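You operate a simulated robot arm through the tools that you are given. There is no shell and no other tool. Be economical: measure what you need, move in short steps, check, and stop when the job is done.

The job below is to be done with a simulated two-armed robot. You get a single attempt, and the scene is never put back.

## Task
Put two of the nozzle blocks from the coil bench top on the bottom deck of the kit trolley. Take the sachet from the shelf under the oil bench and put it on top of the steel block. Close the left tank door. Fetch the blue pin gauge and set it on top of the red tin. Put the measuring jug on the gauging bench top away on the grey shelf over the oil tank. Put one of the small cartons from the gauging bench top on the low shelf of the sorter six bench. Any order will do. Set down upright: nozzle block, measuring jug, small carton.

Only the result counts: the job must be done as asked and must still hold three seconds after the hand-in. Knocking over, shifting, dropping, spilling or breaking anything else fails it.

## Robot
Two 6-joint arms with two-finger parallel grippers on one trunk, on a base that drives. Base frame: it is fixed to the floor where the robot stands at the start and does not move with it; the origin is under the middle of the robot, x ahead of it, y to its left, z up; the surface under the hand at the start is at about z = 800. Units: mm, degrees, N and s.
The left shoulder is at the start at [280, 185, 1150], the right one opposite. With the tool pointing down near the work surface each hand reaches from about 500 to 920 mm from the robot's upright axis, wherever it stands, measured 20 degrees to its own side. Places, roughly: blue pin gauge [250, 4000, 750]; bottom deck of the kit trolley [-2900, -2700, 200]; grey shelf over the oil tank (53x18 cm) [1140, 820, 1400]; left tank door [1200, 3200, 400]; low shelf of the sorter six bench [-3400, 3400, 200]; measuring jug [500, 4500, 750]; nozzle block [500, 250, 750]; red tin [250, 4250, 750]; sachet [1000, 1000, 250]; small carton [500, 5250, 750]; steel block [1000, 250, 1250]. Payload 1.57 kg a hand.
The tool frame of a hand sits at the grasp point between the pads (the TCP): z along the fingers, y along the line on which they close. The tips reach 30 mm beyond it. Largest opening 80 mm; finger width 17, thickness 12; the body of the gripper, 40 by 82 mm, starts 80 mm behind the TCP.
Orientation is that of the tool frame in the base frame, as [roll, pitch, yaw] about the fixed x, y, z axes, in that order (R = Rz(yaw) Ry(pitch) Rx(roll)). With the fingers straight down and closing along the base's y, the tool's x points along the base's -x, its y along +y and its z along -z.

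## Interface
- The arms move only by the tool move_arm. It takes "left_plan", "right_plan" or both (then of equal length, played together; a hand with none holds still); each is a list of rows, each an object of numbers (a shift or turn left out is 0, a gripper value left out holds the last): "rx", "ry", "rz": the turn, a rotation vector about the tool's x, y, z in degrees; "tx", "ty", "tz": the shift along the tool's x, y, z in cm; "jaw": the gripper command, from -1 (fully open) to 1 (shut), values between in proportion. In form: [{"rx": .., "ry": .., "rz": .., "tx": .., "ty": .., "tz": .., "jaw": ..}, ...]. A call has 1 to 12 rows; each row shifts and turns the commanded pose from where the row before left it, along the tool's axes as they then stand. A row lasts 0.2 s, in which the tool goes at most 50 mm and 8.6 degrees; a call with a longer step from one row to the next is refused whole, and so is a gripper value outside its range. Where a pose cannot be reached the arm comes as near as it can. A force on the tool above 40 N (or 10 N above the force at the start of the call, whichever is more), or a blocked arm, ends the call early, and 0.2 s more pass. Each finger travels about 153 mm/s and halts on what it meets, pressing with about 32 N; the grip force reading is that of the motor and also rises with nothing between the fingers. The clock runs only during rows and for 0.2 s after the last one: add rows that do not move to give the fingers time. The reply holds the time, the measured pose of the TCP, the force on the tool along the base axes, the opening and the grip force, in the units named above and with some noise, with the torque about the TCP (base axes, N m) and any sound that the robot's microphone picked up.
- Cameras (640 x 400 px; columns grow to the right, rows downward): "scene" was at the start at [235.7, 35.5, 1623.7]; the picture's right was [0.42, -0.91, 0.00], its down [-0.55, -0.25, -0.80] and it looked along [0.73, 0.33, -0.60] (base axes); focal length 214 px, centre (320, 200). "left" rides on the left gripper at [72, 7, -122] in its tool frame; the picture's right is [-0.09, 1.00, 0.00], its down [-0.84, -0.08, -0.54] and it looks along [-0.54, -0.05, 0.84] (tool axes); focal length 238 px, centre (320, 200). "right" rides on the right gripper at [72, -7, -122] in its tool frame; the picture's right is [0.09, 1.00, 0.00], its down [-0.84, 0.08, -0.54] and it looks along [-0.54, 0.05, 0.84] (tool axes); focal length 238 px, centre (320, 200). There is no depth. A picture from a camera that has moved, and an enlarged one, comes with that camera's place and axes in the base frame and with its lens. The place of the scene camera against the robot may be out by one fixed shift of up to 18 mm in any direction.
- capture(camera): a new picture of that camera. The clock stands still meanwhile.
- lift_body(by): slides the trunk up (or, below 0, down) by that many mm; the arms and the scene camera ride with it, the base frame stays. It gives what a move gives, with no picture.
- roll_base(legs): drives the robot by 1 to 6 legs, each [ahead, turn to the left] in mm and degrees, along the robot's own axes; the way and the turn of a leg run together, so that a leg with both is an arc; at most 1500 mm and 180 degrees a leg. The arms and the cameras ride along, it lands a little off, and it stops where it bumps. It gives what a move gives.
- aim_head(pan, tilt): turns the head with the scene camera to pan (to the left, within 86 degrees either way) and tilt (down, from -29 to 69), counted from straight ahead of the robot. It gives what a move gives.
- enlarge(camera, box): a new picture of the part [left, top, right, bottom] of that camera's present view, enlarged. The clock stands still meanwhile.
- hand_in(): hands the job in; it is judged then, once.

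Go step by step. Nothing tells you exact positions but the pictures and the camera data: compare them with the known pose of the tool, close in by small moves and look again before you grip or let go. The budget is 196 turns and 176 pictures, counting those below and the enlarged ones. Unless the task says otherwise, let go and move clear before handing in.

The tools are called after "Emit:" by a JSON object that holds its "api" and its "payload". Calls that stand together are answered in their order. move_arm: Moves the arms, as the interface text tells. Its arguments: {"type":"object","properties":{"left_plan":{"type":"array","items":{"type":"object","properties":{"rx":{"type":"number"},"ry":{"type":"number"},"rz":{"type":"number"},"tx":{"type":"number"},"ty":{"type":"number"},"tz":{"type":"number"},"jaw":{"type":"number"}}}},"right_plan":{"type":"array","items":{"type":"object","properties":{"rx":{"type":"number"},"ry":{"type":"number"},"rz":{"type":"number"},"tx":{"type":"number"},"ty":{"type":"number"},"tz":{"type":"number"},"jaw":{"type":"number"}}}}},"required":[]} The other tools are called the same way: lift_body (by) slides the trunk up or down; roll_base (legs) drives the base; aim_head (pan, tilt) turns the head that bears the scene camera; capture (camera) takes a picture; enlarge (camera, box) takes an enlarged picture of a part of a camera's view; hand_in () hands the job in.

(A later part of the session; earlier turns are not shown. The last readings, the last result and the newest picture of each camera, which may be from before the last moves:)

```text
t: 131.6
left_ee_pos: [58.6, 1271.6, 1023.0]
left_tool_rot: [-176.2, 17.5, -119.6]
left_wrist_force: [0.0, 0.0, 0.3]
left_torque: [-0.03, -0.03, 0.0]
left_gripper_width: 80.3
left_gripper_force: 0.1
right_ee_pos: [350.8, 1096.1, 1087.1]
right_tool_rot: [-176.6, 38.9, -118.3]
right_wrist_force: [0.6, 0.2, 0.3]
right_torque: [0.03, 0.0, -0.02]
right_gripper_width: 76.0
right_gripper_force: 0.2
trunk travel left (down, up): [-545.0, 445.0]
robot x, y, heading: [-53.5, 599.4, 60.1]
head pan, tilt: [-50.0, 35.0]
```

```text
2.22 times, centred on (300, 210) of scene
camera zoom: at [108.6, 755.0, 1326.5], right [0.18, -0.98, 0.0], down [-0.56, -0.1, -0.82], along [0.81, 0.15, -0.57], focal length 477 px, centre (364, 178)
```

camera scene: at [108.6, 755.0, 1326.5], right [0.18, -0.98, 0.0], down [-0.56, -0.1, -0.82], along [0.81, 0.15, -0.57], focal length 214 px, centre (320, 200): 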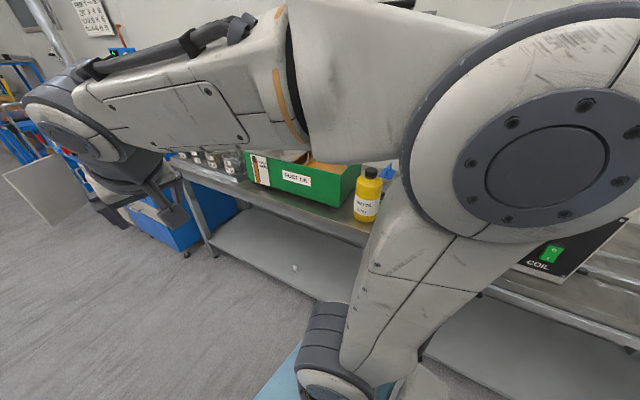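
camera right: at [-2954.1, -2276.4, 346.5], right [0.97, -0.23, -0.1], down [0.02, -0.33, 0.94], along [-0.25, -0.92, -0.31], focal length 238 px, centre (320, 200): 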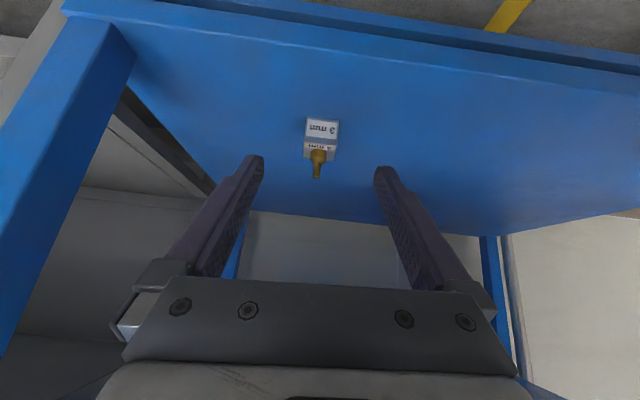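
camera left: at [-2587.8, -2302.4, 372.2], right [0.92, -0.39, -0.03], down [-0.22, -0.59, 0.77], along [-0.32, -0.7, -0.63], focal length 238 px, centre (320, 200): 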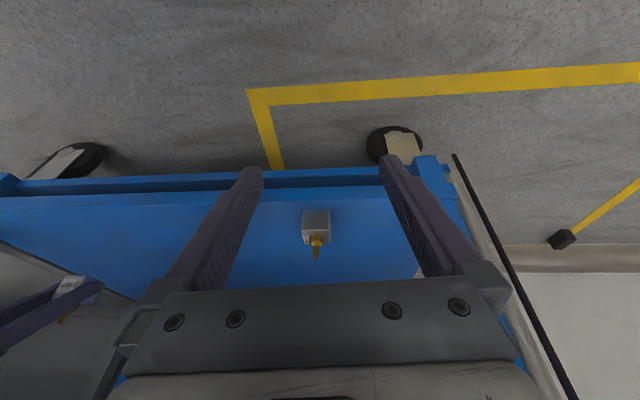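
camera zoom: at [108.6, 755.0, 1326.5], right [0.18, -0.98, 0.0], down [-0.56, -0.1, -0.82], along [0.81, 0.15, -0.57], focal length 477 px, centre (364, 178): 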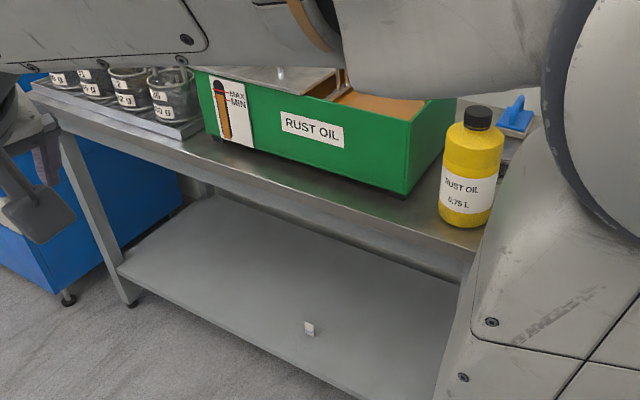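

The sachet lies near (888,1058), close to the front edge of the low shelf. I'll raise, drive alongside, and square up to the bench.

Emit:
{"api": "lift_body", "payload": {"by": 300}}

Emit:
{"api": "roll_base", "payload": {"legs": [[0, 4], [460, 0], [0, -81.6]]}}

Emit:
{"api": "move_arm", "payload": {"left_plan": [{"tx": 4, "tz": -1.3}, {"tx": 4, "tz": -1.3}, {"tx": 4, "tz": -1.3}, {"tx": 4, "tz": -1.3}], "right_plan": [{"tx": 3, "tz": -2.5, "ty": -2}, {"tx": 3, "tz": -2.5, "ty": -2}, {"tx": 3, "tz": -2.5, "ty": -2}, {"tx": 3, "tz": -2.5, "ty": -2}]}}

Emit:
{"api": "aim_head", "payload": {"pan": 0, "tilt": 45}}

Emit:
{"api": "capture", "payload": {"camera": "scene"}}

```text
t: 134.6
left_ee_pos: [57.0, 1271.3, 1323.9]
left_tool_rot: [-176.4, 17.6, -119.5]
left_wrist_force: [0.5, -0.7, -0.3]
left_torque: [-0.01, -0.01, -0.04]
left_gripper_width: 80.3
left_gripper_force: 0.0
right_ee_pos: [348.3, 1096.9, 1386.7]
right_tool_rot: [-176.7, 38.9, -118.3]
right_wrist_force: [-0.1, 0.3, 1.3]
right_torque: [-0.02, -0.02, -0.01]
right_gripper_width: 75.9
right_gripper_force: 0.1
trunk travel left (down, up): [-845.0, 145.0]
robot x, y, heading: [-52.6, 600.1, 60.1]
head pan, tilt: [-50.0, 35.0]
```

```text
t: 141.2
left_ee_pos: [827.8, 1070.0, 1323.7]
left_tool_rot: [-176.3, 17.5, 164.0]
left_wrist_force: [0.4, 0.1, -0.4]
left_torque: [0.01, 0.02, 0.02]
left_gripper_width: 79.9
left_gripper_force: 0.2
right_ee_pos: [727.1, 745.6, 1387.9]
right_tool_rot: [-176.7, 38.9, 165.3]
right_wrist_force: [0.1, -0.4, 0.2]
right_torque: [-0.02, -0.03, -0.01]
right_gripper_width: 75.9
right_gripper_force: 0.0
trunk travel left (down, up): [-845.0, 145.0]
robot x, y, heading: [151.7, 1020.2, -16.1]
head pan, tilt: [-50.0, 35.0]
```

```text
t: 142.2
left_ee_pos: [751.8, 1127.5, 1316.3]
left_tool_rot: [-176.3, 17.5, 164.0]
left_wrist_force: [-0.1, 0.0, 0.3]
left_torque: [-0.03, 0.01, 0.03]
left_gripper_width: 80.1
left_gripper_force: 0.0
left hand out of reach, approached as far as the arm can: row 2, 3, 4
right_ee_pos: [726.3, 745.5, 1388.1]
right_tool_rot: [-176.7, 38.9, 165.3]
right_wrist_force: [0.2, -1.1, 0.1]
right_torque: [-0.02, -0.02, 0.0]
right_gripper_width: 75.9
right_gripper_force: 0.1
right hand out of reach, approached as far as the arm can: row 1, 2, 3, 4
trunk travel left (down, up): [-845.0, 145.0]
robot x, y, heading: [146.6, 1020.5, -16.2]
head pan, tilt: [-50.0, 35.0]
```

```text
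t: 143.4
left_ee_pos: [750.8, 1128.3, 1318.6]
left_tool_rot: [-176.1, 17.5, 164.1]
left_wrist_force: [-0.1, 0.0, 0.9]
left_torque: [0.02, 0.03, 0.01]
left_gripper_width: 79.9
left_gripper_force: 0.2
right_ee_pos: [726.3, 746.3, 1386.9]
right_tool_rot: [-176.7, 38.9, 165.3]
right_wrist_force: [0.3, -0.2, 0.7]
right_torque: [0.0, 0.04, 0.02]
right_gripper_width: 76.1
right_gripper_force: 0.2
trunk travel left (down, up): [-845.0, 145.0]
robot x, y, heading: [150.7, 1019.9, -16.0]
head pan, tilt: [0.0, 45.0]
```

```text
118 pictures are left
camera scene: at [378.5, 953.3, 1611.7], right [-0.28, -0.96, 0.0], down [-0.68, 0.2, -0.71], along [0.68, -0.2, -0.71], focal length 214 px, centre (320, 200)
```

scene: 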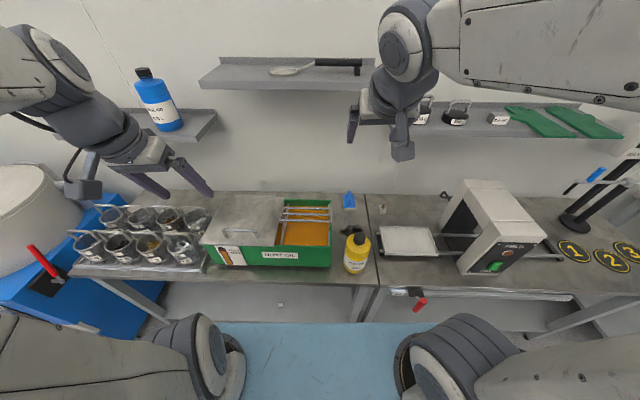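

I'll straighten the right tool to tuck it back, then lower the trunk in front of the bench.

Emit:
{"api": "move_arm", "payload": {"right_plan": [{"ry": 7.8}, {"ry": 7.8}, {"ry": 7.8}, {"ry": 7.8}, {"ry": 7.8}, {"tx": 3, "ty": -3}, {"tx": 3, "ty": -3}, {"tx": 3, "ty": -3}, {"tx": 3, "ty": -3}]}}

Emit:
{"api": "capture", "payload": {"camera": "left"}}

```text
t: 145.4
left_ee_pos: [751.9, 1127.3, 1317.9]
left_tool_rot: [-176.2, 17.4, 163.9]
left_wrist_force: [0.5, -0.2, -0.3]
left_torque: [0.02, 0.02, 0.01]
left_gripper_width: 79.9
left_gripper_force: 0.2
right_ee_pos: [574.1, 665.0, 1395.1]
right_tool_rot: [-177.3, 0.0, 163.2]
right_wrist_force: [-0.5, 0.5, 0.3]
right_torque: [0.01, 0.01, -0.03]
right_gripper_width: 75.6
right_gripper_force: 0.1
trunk travel left (down, up): [-845.0, 145.0]
robot x, y, heading: [149.4, 1022.5, -16.1]
head pan, tilt: [0.0, 45.0]
```

```text
117 pictures are left
camera left: at [655.4, 1170.9, 1413.4], right [0.38, 0.93, -0.04], down [0.6, -0.21, 0.77], along [0.71, -0.31, -0.64], focal length 238 px, centre (320, 200)
```

left: 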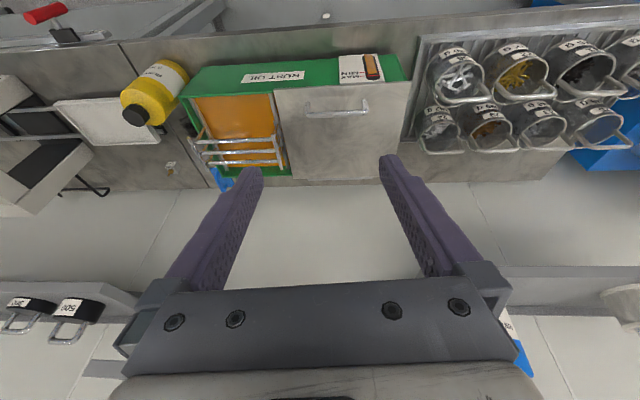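

Emit:
{"api": "lift_body", "payload": {"by": -400}}

Emit:
{"api": "capture", "payload": {"camera": "left"}}

Emit:
{"api": "capture", "payload": {"camera": "scene"}}

```text
t: 149.2
left_ee_pos: [750.8, 1128.1, 918.1]
left_tool_rot: [-176.2, 17.4, 164.0]
left_wrist_force: [0.7, -0.4, 0.8]
left_torque: [-0.03, 0.0, -0.02]
left_gripper_width: 79.7
left_gripper_force: 0.1
right_ee_pos: [574.3, 665.3, 994.7]
right_tool_rot: [-177.5, 0.0, 163.2]
right_wrist_force: [-0.2, 0.1, -0.8]
right_torque: [-0.02, 0.0, -0.02]
right_gripper_width: 76.1
right_gripper_force: 0.1
trunk travel left (down, up): [-445.0, 545.0]
robot x, y, heading: [152.7, 1020.9, -16.0]
head pan, tilt: [0.0, 45.0]
```

```text
116 pictures are left
camera left: at [655.3, 1170.8, 1013.5], right [0.38, 0.93, -0.04], down [0.6, -0.21, 0.77], along [0.71, -0.31, -0.64], focal length 238 px, centre (320, 200)
```

left: 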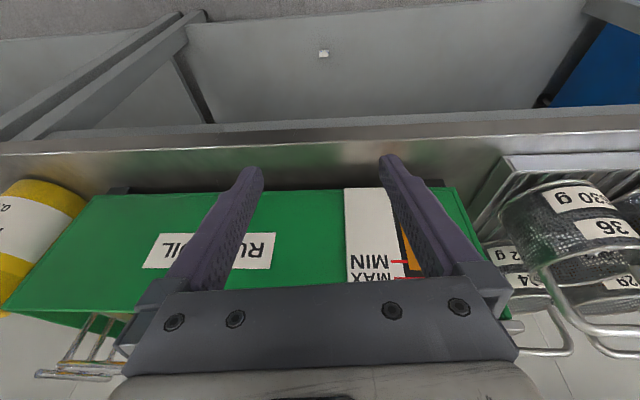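

```text
115 pictures are left
camera scene: at [378.5, 953.3, 1211.7], right [-0.28, -0.96, 0.0], down [-0.68, 0.2, -0.71], along [0.68, -0.2, -0.71], focal length 214 px, centre (320, 200)
```

scene: 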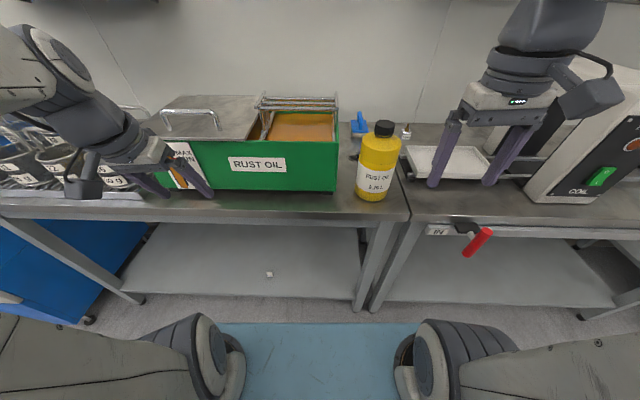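

I'll move the right hand further from the red lever before lowering more.

Emit:
{"api": "move_arm", "payload": {"right_plan": [{"ty": 3}, {"ty": 3}, {"ty": 3}, {}]}}

Emit:
{"api": "lift_body", "payload": {"by": -240}}

Emit:
{"api": "capture", "payload": {"camera": "scene"}}

Emit:
{"api": "capture", "payload": {"camera": "left"}}

```text
t: 150.2
left_ee_pos: [751.8, 1128.5, 918.6]
left_tool_rot: [-176.2, 17.4, 163.9]
left_wrist_force: [0.4, 0.8, -0.1]
left_torque: [0.0, -0.02, 0.0]
left_gripper_width: 80.0
left_gripper_force: 0.1
right_ee_pos: [601.4, 751.4, 988.7]
right_tool_rot: [-177.3, -0.1, 163.2]
right_wrist_force: [-0.3, 0.4, -0.4]
right_torque: [0.04, 0.01, -0.03]
right_gripper_width: 76.1
right_gripper_force: 0.1
trunk travel left (down, up): [-445.0, 545.0]
robot x, y, heading: [150.7, 1023.1, -16.1]
head pan, tilt: [0.0, 45.0]
```

```text
t: 152.7
left_ee_pos: [751.6, 1127.1, 677.9]
left_tool_rot: [-176.2, 17.3, 164.0]
left_wrist_force: [-0.6, 0.2, -0.1]
left_torque: [0.04, -0.02, 0.03]
left_gripper_width: 79.9
left_gripper_force: 0.1
right_ee_pos: [601.6, 749.8, 749.5]
right_tool_rot: [-177.4, 0.0, 163.2]
right_wrist_force: [-0.4, 0.0, 0.3]
right_torque: [-0.01, -0.03, 0.05]
right_gripper_width: 75.9
right_gripper_force: 0.1
trunk travel left (down, up): [-205.0, 785.0]
robot x, y, heading: [150.5, 1022.4, -16.3]
head pan, tilt: [0.0, 45.0]
```

```text
114 pictures are left
camera scene: at [378.5, 953.3, 971.7], right [-0.28, -0.96, 0.0], down [-0.68, 0.2, -0.71], along [0.68, -0.2, -0.71], focal length 214 px, centre (320, 200)
```

scene: 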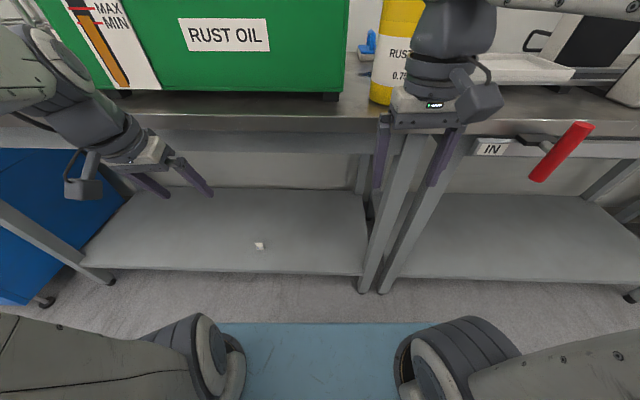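

```text
113 pictures are left
camera left: at [655.2, 1170.8, 773.5], right [0.38, 0.93, -0.04], down [0.6, -0.21, 0.77], along [0.71, -0.31, -0.64], focal length 238 px, centre (320, 200)
```

left: 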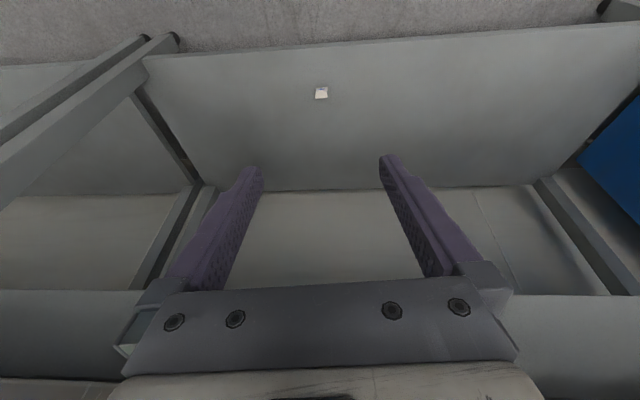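

Emit:
{"api": "lift_body", "payload": {"by": -200}}

Emit:
{"api": "move_arm", "payload": {"left_plan": [{"ry": -7}, {"ry": -7}, {"ry": -7}, {"ry": -7}, {}]}}

Emit:
{"api": "capture", "payload": {"camera": "left"}}

```text
t: 154.9
left_ee_pos: [750.9, 1126.8, 477.8]
left_tool_rot: [-176.1, 17.4, 164.0]
left_wrist_force: [1.0, 0.3, 0.1]
left_torque: [0.0, -0.01, -0.01]
left_gripper_width: 79.8
left_gripper_force: 0.0
right_ee_pos: [601.9, 750.5, 548.3]
right_tool_rot: [-177.3, 0.1, 163.2]
right_wrist_force: [1.0, 0.5, 0.4]
right_torque: [0.0, 0.02, -0.01]
right_gripper_width: 76.0
right_gripper_force: 0.0
trunk travel left (down, up): [-5.0, 985.0]
robot x, y, heading: [148.5, 1022.0, -16.0]
head pan, tilt: [0.0, 45.0]
```

```text
t: 156.1
left_ee_pos: [807.2, 1145.6, 462.1]
left_tool_rot: [-174.8, 45.4, 166.6]
left_wrist_force: [0.5, 0.2, 0.1]
left_torque: [0.03, 0.0, 0.03]
left_gripper_width: 80.0
left_gripper_force: 0.1
left hand out of reach, approached as far as the arm can: row 1, 2, 3, 4
right_ee_pos: [602.0, 750.0, 550.0]
right_tool_rot: [-177.4, -0.1, 163.2]
right_wrist_force: [-0.4, 0.3, -0.6]
right_torque: [0.0, -0.03, 0.01]
right_gripper_width: 75.8
right_gripper_force: 0.0
trunk travel left (down, up): [-5.0, 985.0]
robot x, y, heading: [147.3, 1019.0, -16.3]
head pan, tilt: [0.0, 45.0]
```

```text
112 pictures are left
camera left: at [679.5, 1194.8, 496.9], right [0.35, 0.93, 0.0], down [0.19, -0.07, 0.98], along [0.92, -0.35, -0.2], focal length 238 px, centre (320, 200)
```

left: 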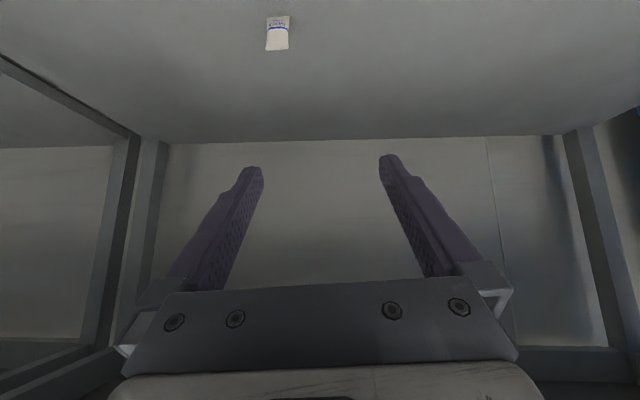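

The sachet stands upright at about (899,1055) on the shelf (z≈200), some 30 mm wide and 58 high. I'll move to the pre-grasp point.

Emit:
{"api": "move_arm", "payload": {"left_plan": [{"tx": 2.05, "ty": -1.55, "tz": 4}, {"tx": 2.05, "ty": -1.55, "tz": 4}, {"tx": 2.05, "ty": -1.55, "tz": 4}, {"tx": 2.05, "ty": -1.55, "tz": 4}, {}]}}

Emit:
{"api": "capture", "payload": {"camera": "left"}}

```text
t: 157.3
left_ee_pos: [863.1, 1062.7, 302.8]
left_tool_rot: [-174.8, 45.1, 166.5]
left_wrist_force: [0.2, -0.2, 0.6]
left_torque: [-0.01, 0.0, -0.01]
left_gripper_width: 80.3
left_gripper_force: 0.1
left hand out of reach, approached as far as the arm can: row 3, 4
right_ee_pos: [601.0, 750.7, 550.4]
right_tool_rot: [-177.4, 0.0, 163.2]
right_wrist_force: [-0.2, -0.4, -0.5]
right_torque: [0.03, 0.0, -0.02]
right_gripper_width: 76.1
right_gripper_force: 0.2
trunk travel left (down, up): [-5.0, 985.0]
robot x, y, heading: [153.1, 1021.1, -16.2]
head pan, tilt: [0.0, 45.0]
```

```text
111 pictures are left
camera left: at [735.0, 1112.1, 338.2], right [0.36, 0.93, 0.0], down [0.19, -0.07, 0.98], along [0.91, -0.35, -0.2], focal length 238 px, centre (320, 200)
```

left: 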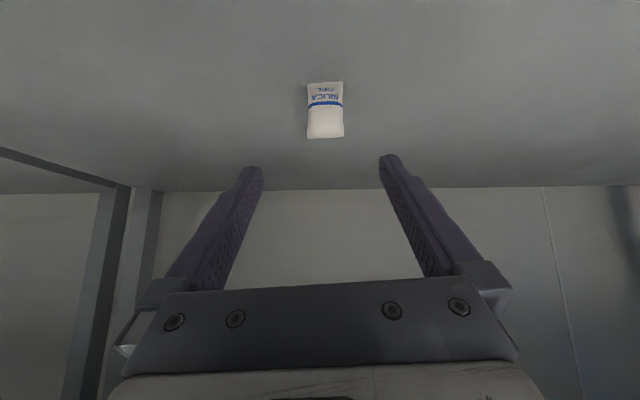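

It's a silica-gel sachet, standing. I'll go in and grip it across its width.

Emit:
{"api": "move_arm", "payload": {"left_plan": [{"tx": 0.6, "tz": 2.4}, {"tx": 0.6, "tz": 2.4}, {"tx": 0.7, "tz": 2.4}, {}]}}

Emit:
{"api": "capture", "payload": {"camera": "left"}}

```text
t: 158.3
left_ee_pos: [899.0, 1046.7, 237.8]
left_tool_rot: [-174.9, 45.3, 166.6]
left_wrist_force: [-0.4, 0.9, 0.0]
left_torque: [-0.06, -0.01, 0.02]
left_gripper_width: 80.3
left_gripper_force: 0.1
right_ee_pos: [601.8, 750.0, 548.7]
right_tool_rot: [-177.4, -0.1, 163.2]
right_wrist_force: [0.6, 0.2, 0.1]
right_torque: [-0.03, 0.0, 0.0]
right_gripper_width: 75.8
right_gripper_force: 0.1
trunk travel left (down, up): [-5.0, 985.0]
robot x, y, heading: [148.5, 1020.6, -16.3]
head pan, tilt: [0.0, 45.0]
```

```text
110 pictures are left
camera left: at [771.1, 1095.7, 273.6], right [0.36, 0.93, 0.0], down [0.19, -0.07, 0.98], along [0.92, -0.35, -0.2], focal length 238 px, centre (320, 200)
```

left: 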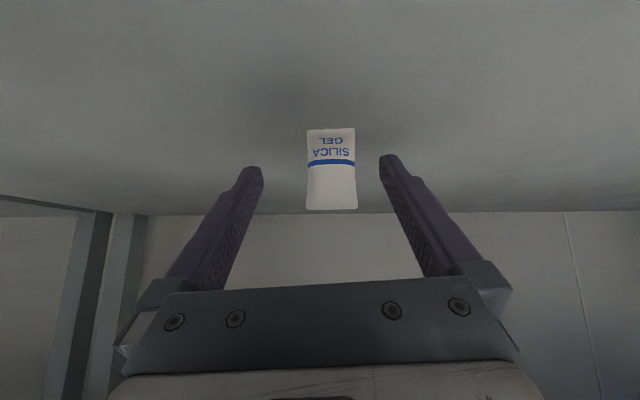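

Emit:
{"api": "move_arm", "payload": {"left_plan": [{"ty": 0.8}, {"jaw": 0}, {"jaw": 0.3}, {"jaw": 1}, {"jaw": 1}, {"jaw": 1}, {"tx": -0.35, "tz": -0.35}, {"tx": -0.7, "tz": -0.7}, {}]}}

Emit:
{"api": "capture", "payload": {"camera": "left"}}

```text
t: 160.3
left_ee_pos: [900.6, 1055.4, 255.6]
left_tool_rot: [-174.8, 45.3, 166.5]
left_wrist_force: [-1.3, 0.1, -0.5]
left_torque: [0.0, -0.02, -0.02]
left_gripper_width: 28.4
left_gripper_force: 31.9
right_ee_pos: [603.2, 751.1, 549.3]
right_tool_rot: [-177.5, 0.0, 163.2]
right_wrist_force: [0.1, -0.2, -0.9]
right_torque: [0.0, 0.03, 0.03]
right_gripper_width: 75.9
right_gripper_force: 0.1
trunk travel left (down, up): [-5.0, 985.0]
robot x, y, heading: [147.6, 1019.5, -16.0]
head pan, tilt: [0.0, 45.0]
```

```text
109 pictures are left
camera left: at [772.9, 1104.2, 288.6], right [0.36, 0.93, 0.0], down [0.19, -0.07, 0.98], along [0.92, -0.35, -0.2], focal length 238 px, centre (320, 200)
```

left: 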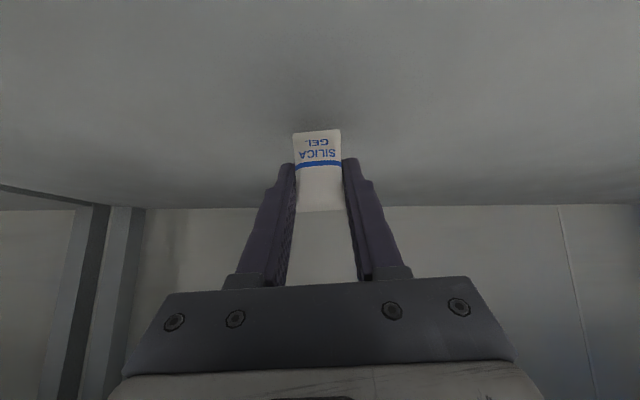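

Sachet held. I'll withdraw from under the bench and tuck the tool back before raising.

Emit:
{"api": "move_arm", "payload": {"left_plan": [{"tz": -4.7}, {"tz": -4.7}, {"tz": -4.7}, {"ry": 8}, {"ry": 8}, {"ry": 8}, {"ry": 8, "tx": 2}, {"tx": 3}, {"tx": 3}, {}]}}

Emit:
{"api": "lift_body", "payload": {"by": 150}}

Emit:
{"api": "capture", "payload": {"camera": "scene"}}

Emit:
{"api": "capture", "payload": {"camera": "left"}}

```text
t: 162.5
left_ee_pos: [766.1, 1115.0, 344.7]
left_tool_rot: [-176.3, 13.4, 163.7]
left_wrist_force: [0.6, 0.1, 0.5]
left_torque: [0.02, 0.02, 0.0]
left_gripper_width: 28.7
left_gripper_force: 31.2
left hand out of reach, approached as far as the arm can: row 2, 3
right_ee_pos: [601.6, 751.0, 548.6]
right_tool_rot: [-177.3, 0.1, 163.2]
right_wrist_force: [-0.9, 0.3, 0.7]
right_torque: [0.0, -0.02, 0.01]
right_gripper_width: 76.0
right_gripper_force: 0.0
trunk travel left (down, up): [-5.0, 985.0]
robot x, y, heading: [146.8, 1020.4, -16.0]
head pan, tilt: [0.0, 45.0]
```

```text
t: 164.3
left_ee_pos: [766.4, 1114.8, 494.5]
left_tool_rot: [-176.3, 13.4, 163.8]
left_wrist_force: [0.1, -0.1, 0.1]
left_torque: [0.01, -0.01, 0.02]
left_gripper_width: 28.5
left_gripper_force: 32.2
right_ee_pos: [602.1, 750.6, 697.8]
right_tool_rot: [-177.4, 0.0, 163.2]
right_wrist_force: [0.5, -0.5, 0.5]
right_torque: [-0.02, -0.03, 0.03]
right_gripper_width: 76.0
right_gripper_force: 0.1
trunk travel left (down, up): [-155.0, 835.0]
robot x, y, heading: [145.6, 1017.9, -16.3]
head pan, tilt: [0.0, 45.0]
```

```text
108 pictures are left
camera scene: at [378.5, 953.3, 921.6], right [-0.28, -0.96, 0.0], down [-0.68, 0.2, -0.71], along [0.68, -0.2, -0.71], focal length 214 px, centre (320, 200)
```

scene: 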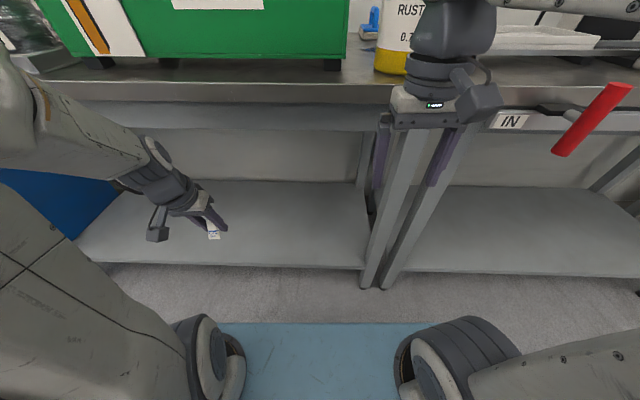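

```text
107 pictures are left
camera left: at [676.7, 1155.9, 597.5], right [0.38, 0.92, -0.04], down [0.65, -0.23, 0.73], along [0.66, -0.3, -0.69], focal length 238 px, centre (320, 200)
```

left: 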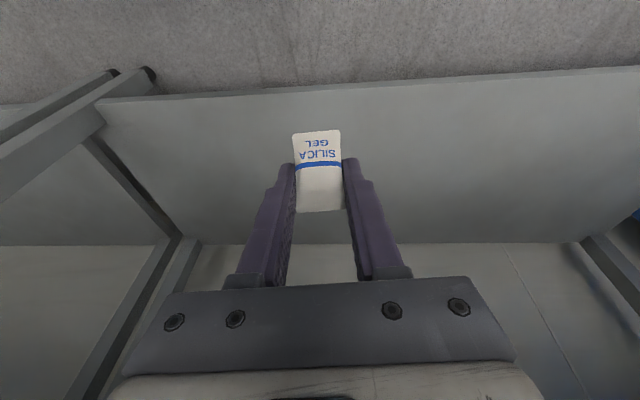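

I'll return the arm to the same safe posture I came down with, then raise the trunk.

Emit:
{"api": "lift_body", "payload": {"by": -150}}

Emit:
{"api": "move_arm", "payload": {"left_plan": [{"tx": -0.3, "tz": -4.4}, {"tx": -0.4, "tz": -4.5, "ry": -4}, {"tx": -0.4, "tz": -4.6}, {"tx": 1.5}]}}

Emit:
{"api": "lift_body", "payload": {"by": 400}}

Emit:
{"api": "lift_body", "payload": {"by": 400}}

Emit:
{"api": "capture", "payload": {"camera": "scene"}}

```text
t: 166.0
left_ee_pos: [766.9, 1114.2, 346.4]
left_tool_rot: [-176.2, 13.4, 163.7]
left_wrist_force: [0.2, 0.2, 0.1]
left_torque: [0.02, 0.0, -0.03]
left_gripper_width: 28.5
left_gripper_force: 32.0
right_ee_pos: [601.8, 750.3, 549.1]
right_tool_rot: [-177.4, 0.0, 163.2]
right_wrist_force: [-0.2, 0.3, 0.3]
right_torque: [-0.02, 0.02, 0.01]
right_gripper_width: 75.9
right_gripper_force: 0.1
trunk travel left (down, up): [-5.0, 985.0]
robot x, y, heading: [149.6, 1019.3, -16.1]
head pan, tilt: [0.0, 45.0]
```

```text
t: 167.0
left_ee_pos: [748.1, 1136.6, 471.7]
left_tool_rot: [-176.1, 17.3, 164.1]
left_wrist_force: [0.4, -0.6, -0.7]
left_torque: [0.0, -0.03, -0.02]
left_gripper_width: 28.8
left_gripper_force: 32.4
left hand out of reach, approached as far as the arm can: row 3, 4
right_ee_pos: [601.9, 751.0, 549.1]
right_tool_rot: [-177.4, 0.1, 163.2]
right_wrist_force: [-0.6, 0.2, -0.6]
right_torque: [0.05, 0.0, -0.01]
right_gripper_width: 75.8
right_gripper_force: 0.1
trunk travel left (down, up): [-5.0, 985.0]
robot x, y, heading: [148.6, 1022.5, -15.7]
head pan, tilt: [0.0, 45.0]
```

```text
t: 170.8
left_ee_pos: [748.3, 1136.0, 871.0]
left_tool_rot: [-176.1, 17.3, 164.0]
left_wrist_force: [-0.1, -0.3, -0.3]
left_torque: [-0.03, 0.01, -0.02]
left_gripper_width: 28.2
left_gripper_force: 31.9
right_ee_pos: [602.4, 750.2, 949.5]
right_tool_rot: [-177.4, 0.0, 163.2]
right_wrist_force: [-0.6, -0.5, 0.4]
right_torque: [-0.05, -0.01, -0.01]
right_gripper_width: 76.0
right_gripper_force: 0.0
trunk travel left (down, up): [-405.0, 585.0]
robot x, y, heading: [150.2, 1019.7, -16.0]
head pan, tilt: [0.0, 45.0]
```

```text
t: 174.7
left_ee_pos: [748.5, 1135.7, 1271.8]
left_tool_rot: [-176.1, 17.3, 164.0]
left_wrist_force: [0.5, 0.0, -0.2]
left_torque: [0.01, 0.0, -0.01]
left_gripper_width: 28.4
left_gripper_force: 32.0
right_ee_pos: [601.0, 750.2, 1348.7]
right_tool_rot: [-177.4, 0.1, 163.2]
right_wrist_force: [0.0, -0.2, 0.3]
right_torque: [-0.02, -0.02, 0.03]
right_gripper_width: 76.3
right_gripper_force: 0.1
trunk travel left (down, up): [-805.0, 185.0]
robot x, y, heading: [151.1, 1018.7, -16.0]
head pan, tilt: [0.0, 45.0]
```

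```text
106 pictures are left
camera scene: at [378.6, 953.3, 1571.6], right [-0.28, -0.96, 0.0], down [-0.68, 0.2, -0.71], along [0.68, -0.2, -0.71], focal length 214 px, centre (320, 200)
```

scene: 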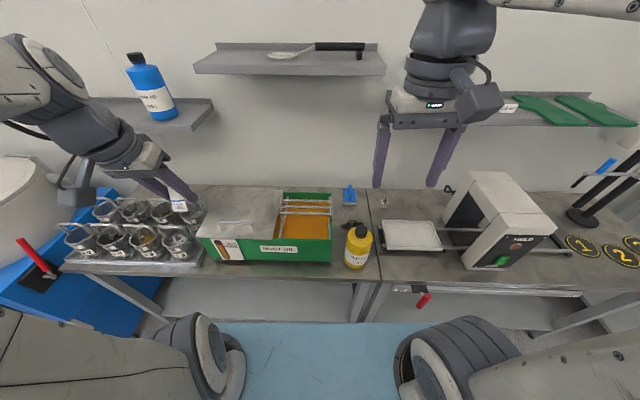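

The steel block triangulates to (891,177) with its centre at z≈1292. I'll drive along the aisle to face it.

Emit:
{"api": "roll_base", "payload": {"legs": [[0, -85.7], [808, 0], [0, 85.7]]}}

Emit:
{"api": "aim_head", "payload": {"pan": 15, "tilt": 30}}

Emit:
{"api": "capture", "payload": {"camera": "scene"}}

```text
t: 186.4
left_ee_pos: [558.9, 330.2, 1272.2]
left_tool_rot: [-176.2, 17.2, 161.9]
left_wrist_force: [-0.4, -0.5, 0.7]
left_torque: [-0.04, -0.03, 0.04]
left_gripper_width: 28.5
left_gripper_force: 32.2
right_ee_pos: [397.1, -47.5, 1349.6]
right_tool_rot: [-177.4, 0.0, 161.1]
right_wrist_force: [0.7, 0.3, 0.0]
right_torque: [0.03, 0.03, -0.04]
right_gripper_width: 76.0
right_gripper_force: 0.0
trunk travel left (down, up): [-805.0, 185.0]
robot x, y, heading: [-45.8, 238.3, -18.2]
head pan, tilt: [0.0, 45.0]
```

```text
t: 187.2
left_ee_pos: [558.2, 331.2, 1271.3]
left_tool_rot: [-176.2, 17.3, 161.9]
left_wrist_force: [1.1, 0.4, 0.7]
left_torque: [-0.04, -0.01, 0.0]
left_gripper_width: 28.4
left_gripper_force: 32.0
right_ee_pos: [398.4, -49.2, 1348.5]
right_tool_rot: [-177.4, 0.0, 161.3]
right_wrist_force: [0.2, 0.1, -0.2]
right_torque: [-0.01, -0.01, -0.04]
right_gripper_width: 76.0
right_gripper_force: 0.1
trunk travel left (down, up): [-805.0, 185.0]
robot x, y, heading: [-43.2, 239.7, -17.8]
head pan, tilt: [15.0, 30.0]
```

```text
105 pictures are left
camera scene: at [195.5, 181.4, 1594.2], right [-0.05, -1.0, 0.0], down [-0.5, 0.03, -0.87], along [0.86, -0.05, -0.5], focal length 214 px, centre (320, 200)
```

scene: 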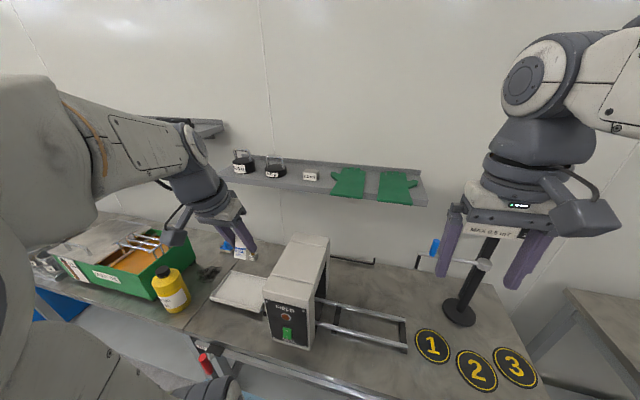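

The block is where computed, roughly 908 ahead and 230 to the left. I'll pitch the left tool to its gripping tilt and move up in front of the shelf.

Emit:
{"api": "move_arm", "payload": {"left_plan": [{"ry": -7, "tx": -4}, {"ry": -7, "tx": -4}, {"ry": -7, "tx": -4}, {"ry": -7, "tx": -4}, {"tx": -3.5, "tz": 1, "ty": -0.8}, {"tx": -3.5, "tz": 1, "ty": -0.8}, {"tx": -3.5, "tz": 1, "ty": -0.8}, {"tx": -3.5, "tz": 1, "ty": -0.8}, {}]}}

Emit:
{"api": "capture", "payload": {"camera": "left"}}

```text
t: 189.2
left_ee_pos: [807.1, 222.2, 1417.6]
left_tool_rot: [-174.8, 45.3, 164.5]
left_wrist_force: [-0.5, -0.6, -0.5]
left_torque: [0.01, 0.03, 0.04]
left_gripper_width: 28.4
left_gripper_force: 32.0
right_ee_pos: [399.9, -50.6, 1348.4]
right_tool_rot: [-177.3, 0.0, 161.2]
right_wrist_force: [0.6, 0.2, -0.1]
right_torque: [0.01, 0.04, 0.03]
right_gripper_width: 76.0
right_gripper_force: 0.1
trunk travel left (down, up): [-805.0, 185.0]
robot x, y, heading: [-44.2, 238.6, -18.1]
head pan, tilt: [15.0, 30.0]
```

```text
104 pictures are left
camera left: at [679.4, 275.6, 1453.7], right [0.39, 0.92, 0.0], down [0.19, -0.08, 0.98], along [0.9, -0.38, -0.2], focal length 238 px, centre (320, 200)
```

left: 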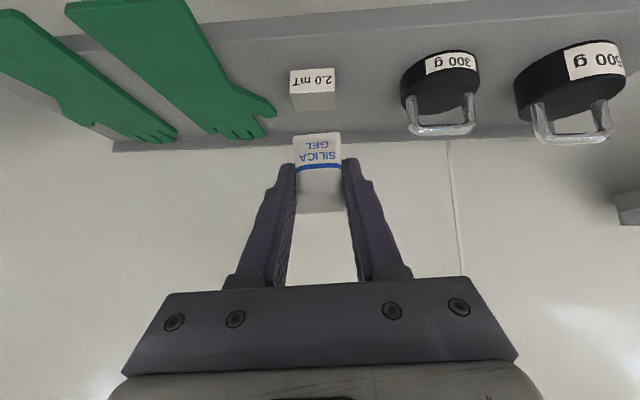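

To fix the block's height precisely, I'll take a second view 60 mm higher.

Emit:
{"api": "move_arm", "payload": {"left_plan": [{"tx": -2.1, "tz": -2.1}, {"tx": -2.1, "tz": -2.1}, {}]}}

Emit:
{"api": "capture", "payload": {"camera": "left"}}

```text
t: 189.9
left_ee_pos: [803.8, 226.6, 1477.8]
left_tool_rot: [-174.8, 45.2, 164.5]
left_wrist_force: [-0.5, -0.6, 0.2]
left_torque: [0.01, -0.02, -0.01]
left_gripper_width: 28.6
left_gripper_force: 32.0
right_ee_pos: [397.8, -51.4, 1349.3]
right_tool_rot: [-177.3, -0.1, 161.2]
right_wrist_force: [0.2, 0.4, -0.3]
right_torque: [-0.03, 0.0, -0.02]
right_gripper_width: 76.0
right_gripper_force: 0.0
trunk travel left (down, up): [-805.0, 185.0]
robot x, y, heading: [-36.9, 239.6, -18.1]
head pan, tilt: [15.0, 30.0]
```

```text
103 pictures are left
camera left: at [678.5, 280.1, 1512.9], right [0.39, 0.92, 0.0], down [0.19, -0.08, 0.98], along [0.9, -0.38, -0.2], focal length 238 px, centre (320, 200)
```

left: 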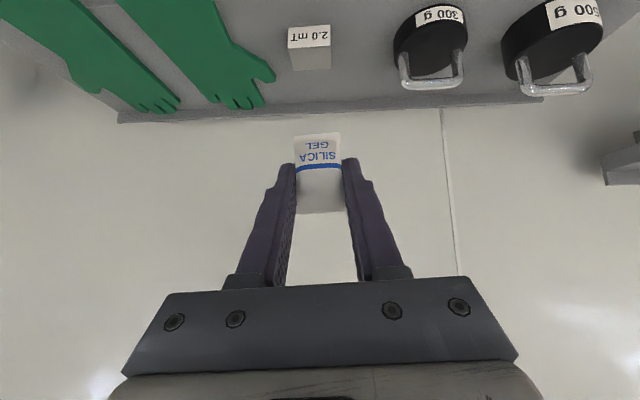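

Block top is at z≈1292, centred at about (897,177), some 48 x 33 mm. I'll move the sachet above it.

Emit:
{"api": "move_arm", "payload": {"left_plan": [{"tx": -0.57, "tz": 4.27, "ty": -0.78}, {"tx": -0.57, "tz": 4.27, "ty": -0.78}, {"tx": -0.57, "tz": 4.27, "ty": -0.78}, {}]}}

Emit:
{"api": "capture", "payload": {"camera": "left"}}

```text
t: 190.9
left_ee_pos: [893.5, 163.6, 1401.0]
left_tool_rot: [-174.8, 45.4, 164.5]
left_wrist_force: [0.4, -0.3, 0.4]
left_torque: [0.02, 0.01, 0.05]
left_gripper_width: 28.9
left_gripper_force: 31.4
right_ee_pos: [399.3, -50.1, 1349.5]
right_tool_rot: [-177.4, 0.0, 161.2]
right_wrist_force: [0.2, -0.1, -0.3]
right_torque: [0.05, -0.02, -0.03]
right_gripper_width: 75.9
right_gripper_force: 0.1
trunk travel left (down, up): [-805.0, 185.0]
robot x, y, heading: [-44.8, 236.0, -18.1]
head pan, tilt: [15.0, 30.0]
```

```text
102 pictures are left
camera left: at [766.8, 217.3, 1436.5], right [0.39, 0.92, 0.0], down [0.19, -0.08, 0.98], along [0.9, -0.38, -0.2], focal length 238 px, centre (320, 200)
```

left: 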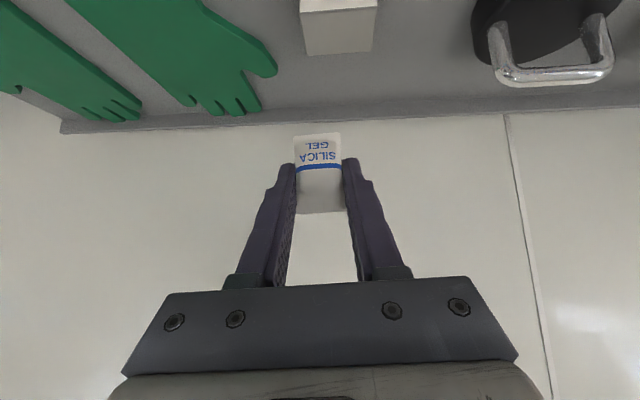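

Emit:
{"api": "move_arm", "payload": {"left_plan": [{"ty": 1.4}, {"tx": 1.95, "tz": 1.95, "ty": 0.18}, {"tx": 1.95, "tz": 1.95, "ty": 0.18}, {}]}}

Emit:
{"api": "capture", "payload": {"camera": "left"}}

Emit:
{"api": "enlarge", "payload": {"camera": "scene", "box": [230, 110, 430, 235]}}

```text
t: 191.9
left_ee_pos: [898.2, 178.1, 1345.7]
left_tool_rot: [-174.8, 45.3, 164.5]
left_wrist_force: [-0.4, 0.4, 0.5]
left_torque: [0.02, -0.01, 0.0]
left_gripper_width: 28.5
left_gripper_force: 32.7
right_ee_pos: [399.1, -50.0, 1349.6]
right_tool_rot: [-177.4, 0.0, 161.2]
right_wrist_force: [-0.2, 0.4, 0.1]
right_torque: [0.03, -0.03, -0.03]
right_gripper_width: 75.9
right_gripper_force: 0.1
trunk travel left (down, up): [-805.0, 185.0]
robot x, y, heading: [-42.2, 238.6, -18.0]
head pan, tilt: [15.0, 30.0]
```

```text
101 pictures are left
camera left: at [772.3, 232.4, 1380.6], right [0.39, 0.92, 0.0], down [0.19, -0.08, 0.98], along [0.9, -0.38, -0.2], focal length 238 px, centre (320, 200)
```

left: 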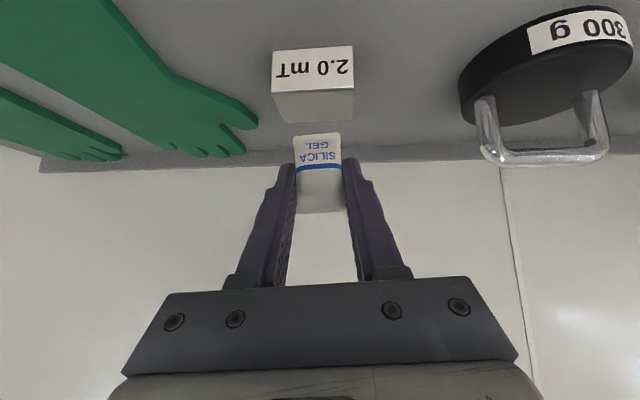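

```text
3.20 times, centred on (330, 172) of scene
camera zoom: at [195.7, 181.5, 1594.3], right [-0.05, -1.0, 0.0], down [-0.5, 0.03, -0.87], along [0.86, -0.05, -0.5], focal length 686 px, centre (288, 288)
```

zoom: 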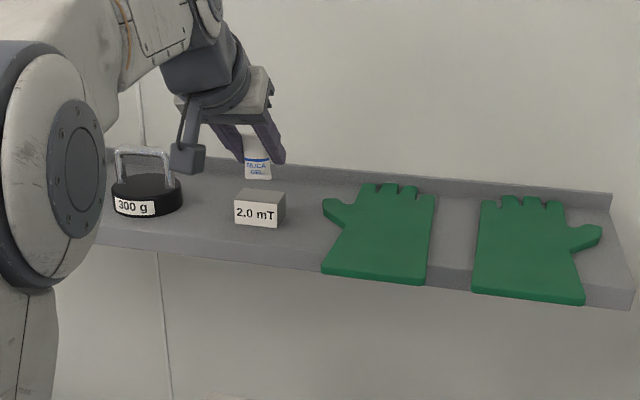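

It's aligned. I'll lower the last ~16 mm in small steps.

Emit:
{"api": "move_arm", "payload": {"left_plan": [{"tx": 0.45, "tz": 0.45, "ty": 0.04}, {"tx": 0.45, "tz": 0.45, "ty": 0.04}, {"tx": 0.14, "tz": 0.14}, {}]}}

Emit:
{"api": "enlarge", "payload": {"camera": "scene", "box": [280, 140, 360, 190]}}

```text
t: 192.9
left_ee_pos: [896.2, 178.8, 1331.2]
left_tool_rot: [-174.8, 45.3, 164.5]
left_wrist_force: [0.3, -0.2, -0.2]
left_torque: [0.01, -0.01, 0.0]
left_gripper_width: 28.4
left_gripper_force: 32.4
right_ee_pos: [398.5, -49.6, 1348.3]
right_tool_rot: [-177.4, 0.0, 161.3]
right_wrist_force: [-0.1, -0.2, 0.2]
right_torque: [0.02, 0.02, 0.03]
right_gripper_width: 76.1
right_gripper_force: 0.1
trunk travel left (down, up): [-805.0, 185.0]
robot x, y, heading: [-47.3, 237.1, -18.2]
head pan, tilt: [15.0, 30.0]
```

```text
8.00 times, centred on (320, 165) of scene
camera zoom: at [195.6, 181.5, 1594.3], right [-0.05, -1.0, 0.0], down [-0.5, 0.03, -0.87], along [0.86, -0.05, -0.5], focal length 1716 px, centre (320, 480)
```

zoom: 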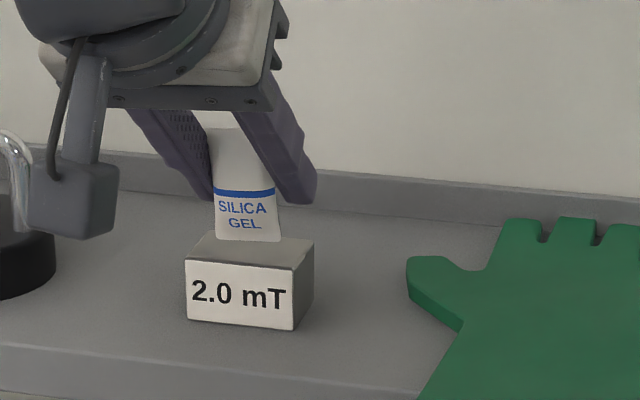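

Emit:
{"api": "move_arm", "payload": {"left_plan": [{"tx": 0.14, "tz": 0.14}, {"tx": 0.14, "tz": 0.14}, {}]}}

Emit:
{"api": "enlarge", "payload": {"camera": "scene", "box": [280, 140, 360, 190]}}

```text
t: 193.8
left_ee_pos: [896.8, 178.5, 1327.9]
left_tool_rot: [-174.7, 45.3, 164.5]
left_wrist_force: [0.2, 0.4, 1.8]
left_torque: [0.04, -0.05, -0.01]
left_gripper_width: 28.4
left_gripper_force: 31.9
right_ee_pos: [397.9, -49.8, 1348.9]
right_tool_rot: [-177.4, 0.1, 161.1]
right_wrist_force: [0.8, 0.6, -0.8]
right_torque: [-0.03, -0.02, 0.0]
right_gripper_width: 76.0
right_gripper_force: 0.1
trunk travel left (down, up): [-805.0, 185.0]
robot x, y, heading: [-42.7, 232.5, -18.4]
head pan, tilt: [15.0, 30.0]
```

```text
8.00 times, centred on (320, 165) of scene
camera zoom: at [195.5, 181.5, 1594.3], right [-0.05, -1.0, 0.0], down [-0.5, 0.03, -0.87], along [0.86, -0.05, -0.5], focal length 1716 px, centre (320, 480)
```

zoom: 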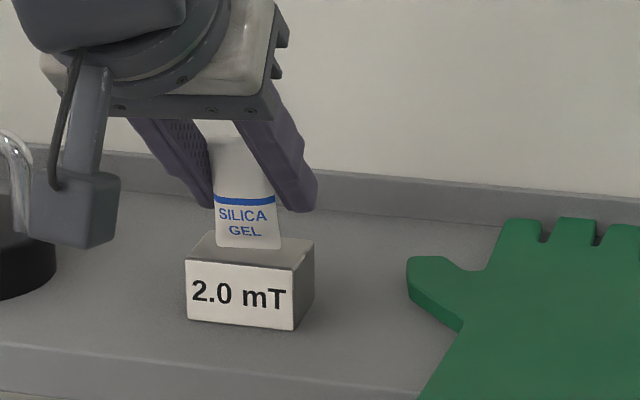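

Contact. I'll release and withdraw along the tool axis.

Emit:
{"api": "move_arm", "payload": {"left_plan": [{"jaw": 0.1}, {"jaw": -0.3}, {"jaw": -0.8}, {"jaw": -0.8}, {"tz": -1, "ty": -0.1}, {"tz": -3, "ty": -0.25}, {"tz": -4.5, "ty": -0.4}, {"tz": -4.5}, {}]}}

Emit:
{"api": "enlarge", "payload": {"camera": "scene", "box": [280, 140, 360, 190]}}

Emit:
{"api": "capture", "payload": {"camera": "left"}}

```text
t: 195.8
left_ee_pos: [808.8, 207.7, 1418.2]
left_tool_rot: [-174.7, 45.2, 164.5]
left_wrist_force: [0.6, 0.8, 0.7]
left_torque: [-0.01, 0.01, 0.02]
left_gripper_width: 72.1
left_gripper_force: 0.0
right_ee_pos: [397.1, -49.3, 1349.8]
right_tool_rot: [-177.4, 0.1, 161.1]
right_wrist_force: [-0.5, 0.2, -0.6]
right_torque: [0.01, -0.01, 0.01]
right_gripper_width: 76.1
right_gripper_force: 0.0
trunk travel left (down, up): [-805.0, 185.0]
robot x, y, heading: [-46.4, 238.7, -18.1]
head pan, tilt: [15.0, 30.0]
```

```text
8.00 times, centred on (320, 165) of scene
camera zoom: at [195.2, 181.6, 1594.4], right [-0.05, -1.0, 0.0], down [-0.5, 0.03, -0.87], along [0.86, -0.05, -0.5], focal length 1716 px, centre (320, 480)
```

zoom: 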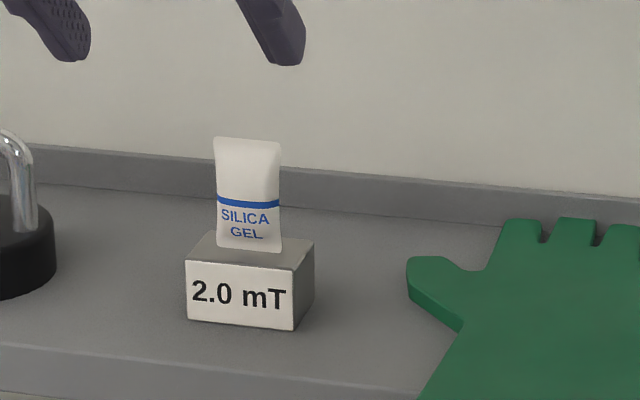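

```text
96 pictures are left
camera left: at [683.3, 261.4, 1454.4], right [0.39, 0.92, 0.0], down [0.19, -0.08, 0.98], along [0.9, -0.38, -0.2], focal length 238 px, centre (320, 200)
```

left: 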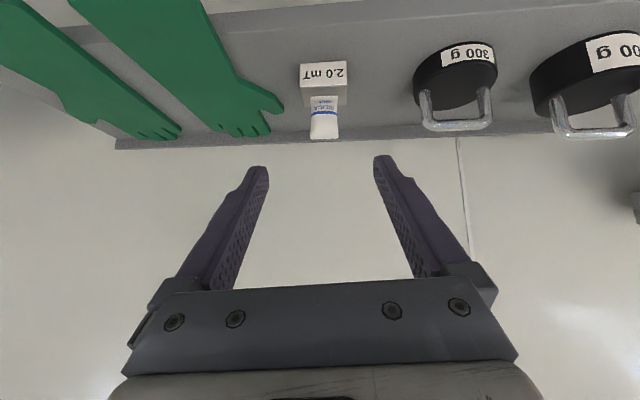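

The sachet stands on the steel block. I'll tuck the left arm and drive up the aisle towards the tank door.

Emit:
{"api": "move_arm", "payload": {"left_plan": [{"ry": 7, "tx": 3.5, "tz": -1}, {"ry": 7, "tx": 3.5, "tz": -1}, {"ry": 7, "tx": 4}, {"ry": 7, "tx": 4}, {"tx": 4}, {"tx": 4}, {"tx": 3}]}}

Emit:
{"api": "roll_base", "payload": {"legs": [[0, 94], [1150, 0]]}}

Emit:
{"api": "aim_head", "payload": {"pan": -10, "tilt": 25}}

Emit:
{"api": "capture", "payload": {"camera": "scene"}}

```text
t: 197.3
left_ee_pos: [582.4, 279.3, 1317.1]
left_tool_rot: [-176.1, 17.2, 161.8]
left_wrist_force: [-0.6, 0.5, -0.2]
left_torque: [-0.04, -0.01, 0.0]
left_gripper_width: 72.0
left_gripper_force: 0.0
right_ee_pos: [398.6, -49.2, 1348.7]
right_tool_rot: [-177.3, -0.1, 161.1]
right_wrist_force: [0.6, -0.9, -0.3]
right_torque: [0.03, 0.01, -0.01]
right_gripper_width: 76.1
right_gripper_force: 0.0
trunk travel left (down, up): [-805.0, 185.0]
robot x, y, heading: [-41.8, 237.2, -18.2]
head pan, tilt: [15.0, 30.0]
```

```text
t: 207.2
left_ee_pos: [229.1, 1985.3, 1317.1]
left_tool_rot: [-176.2, 17.4, -107.0]
left_wrist_force: [-0.9, 0.5, 0.4]
left_torque: [-0.01, -0.01, 0.0]
left_gripper_width: 71.9
left_gripper_force: 0.1
right_ee_pos: [561.9, 1809.2, 1348.2]
right_tool_rot: [-177.4, 0.0, -107.6]
right_wrist_force: [-0.3, -0.3, 0.8]
right_torque: [0.0, -0.03, -0.01]
right_gripper_width: 75.8
right_gripper_force: 0.1
trunk travel left (down, up): [-805.0, 185.0]
robot x, y, heading: [286.8, 1358.5, 73.1]
head pan, tilt: [15.0, 30.0]
```

```text
t: 208.1
left_ee_pos: [228.9, 1983.8, 1316.1]
left_tool_rot: [-176.2, 17.3, -107.0]
left_wrist_force: [-0.5, 0.2, -1.1]
left_torque: [-0.02, -0.01, -0.01]
left_gripper_width: 72.1
left_gripper_force: 0.0
right_ee_pos: [562.8, 1808.9, 1348.8]
right_tool_rot: [-177.4, 0.1, -107.7]
right_wrist_force: [0.3, -0.2, 0.2]
right_torque: [0.06, -0.02, -0.01]
right_gripper_width: 76.0
right_gripper_force: 0.1
trunk travel left (down, up): [-805.0, 185.0]
robot x, y, heading: [283.0, 1359.2, 73.1]
head pan, tilt: [-10.0, 25.0]
```

```text
95 pictures are left
camera scene: at [369.0, 1595.6, 1602.3], right [0.89, -0.45, 0.0], down [-0.19, -0.38, -0.91], along [0.41, 0.81, -0.42], focal length 214 px, centre (320, 200)
```

scene: 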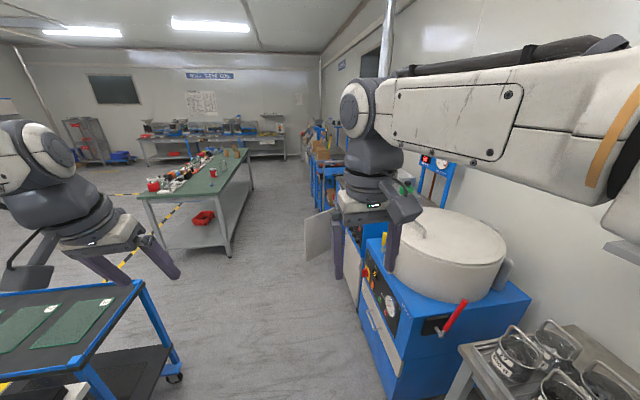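

The green gauging bench is ahead; the blue tank at the right has an open door panel. I'll zoom on both.

Emit:
{"api": "enlarge", "payload": {"camera": "scene", "box": [280, 140, 460, 300]}}

Emit:
{"api": "enlarge", "payload": {"camera": "scene", "box": [130, 130, 270, 250]}}

```text
2.50 times, centred on (370, 220) of scene
camera zoom: at [369.0, 1595.6, 1602.3], right [0.89, -0.45, 0.0], down [-0.19, -0.38, -0.91], along [0.41, 0.81, -0.42], focal length 536 px, centre (195, 150)
```

zoom: 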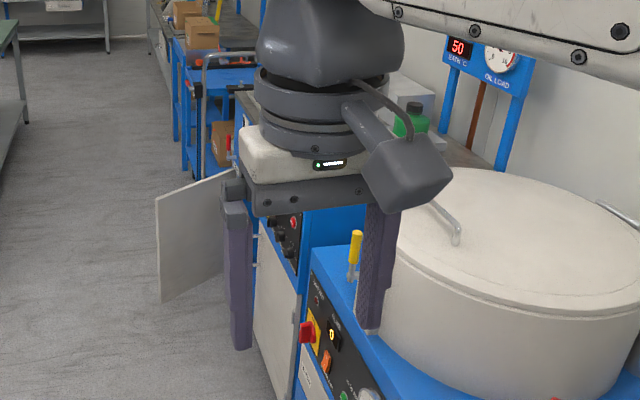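

```text
3.33 times, centred on (200, 190) of scene
camera zoom: at [369.0, 1595.6, 1602.3], right [0.89, -0.45, 0.0], down [-0.19, -0.38, -0.91], along [0.41, 0.81, -0.42], focal length 715 px, centre (720, 233)
```

zoom: 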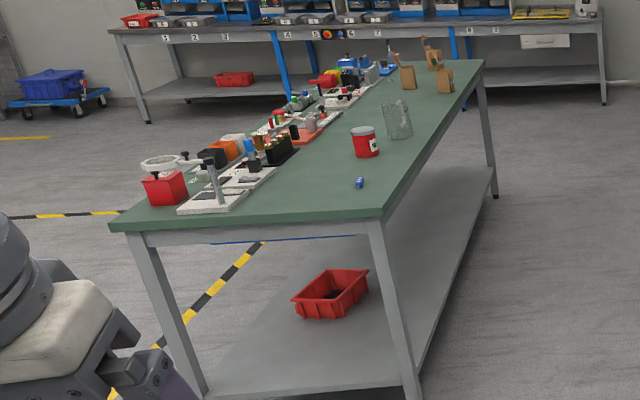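

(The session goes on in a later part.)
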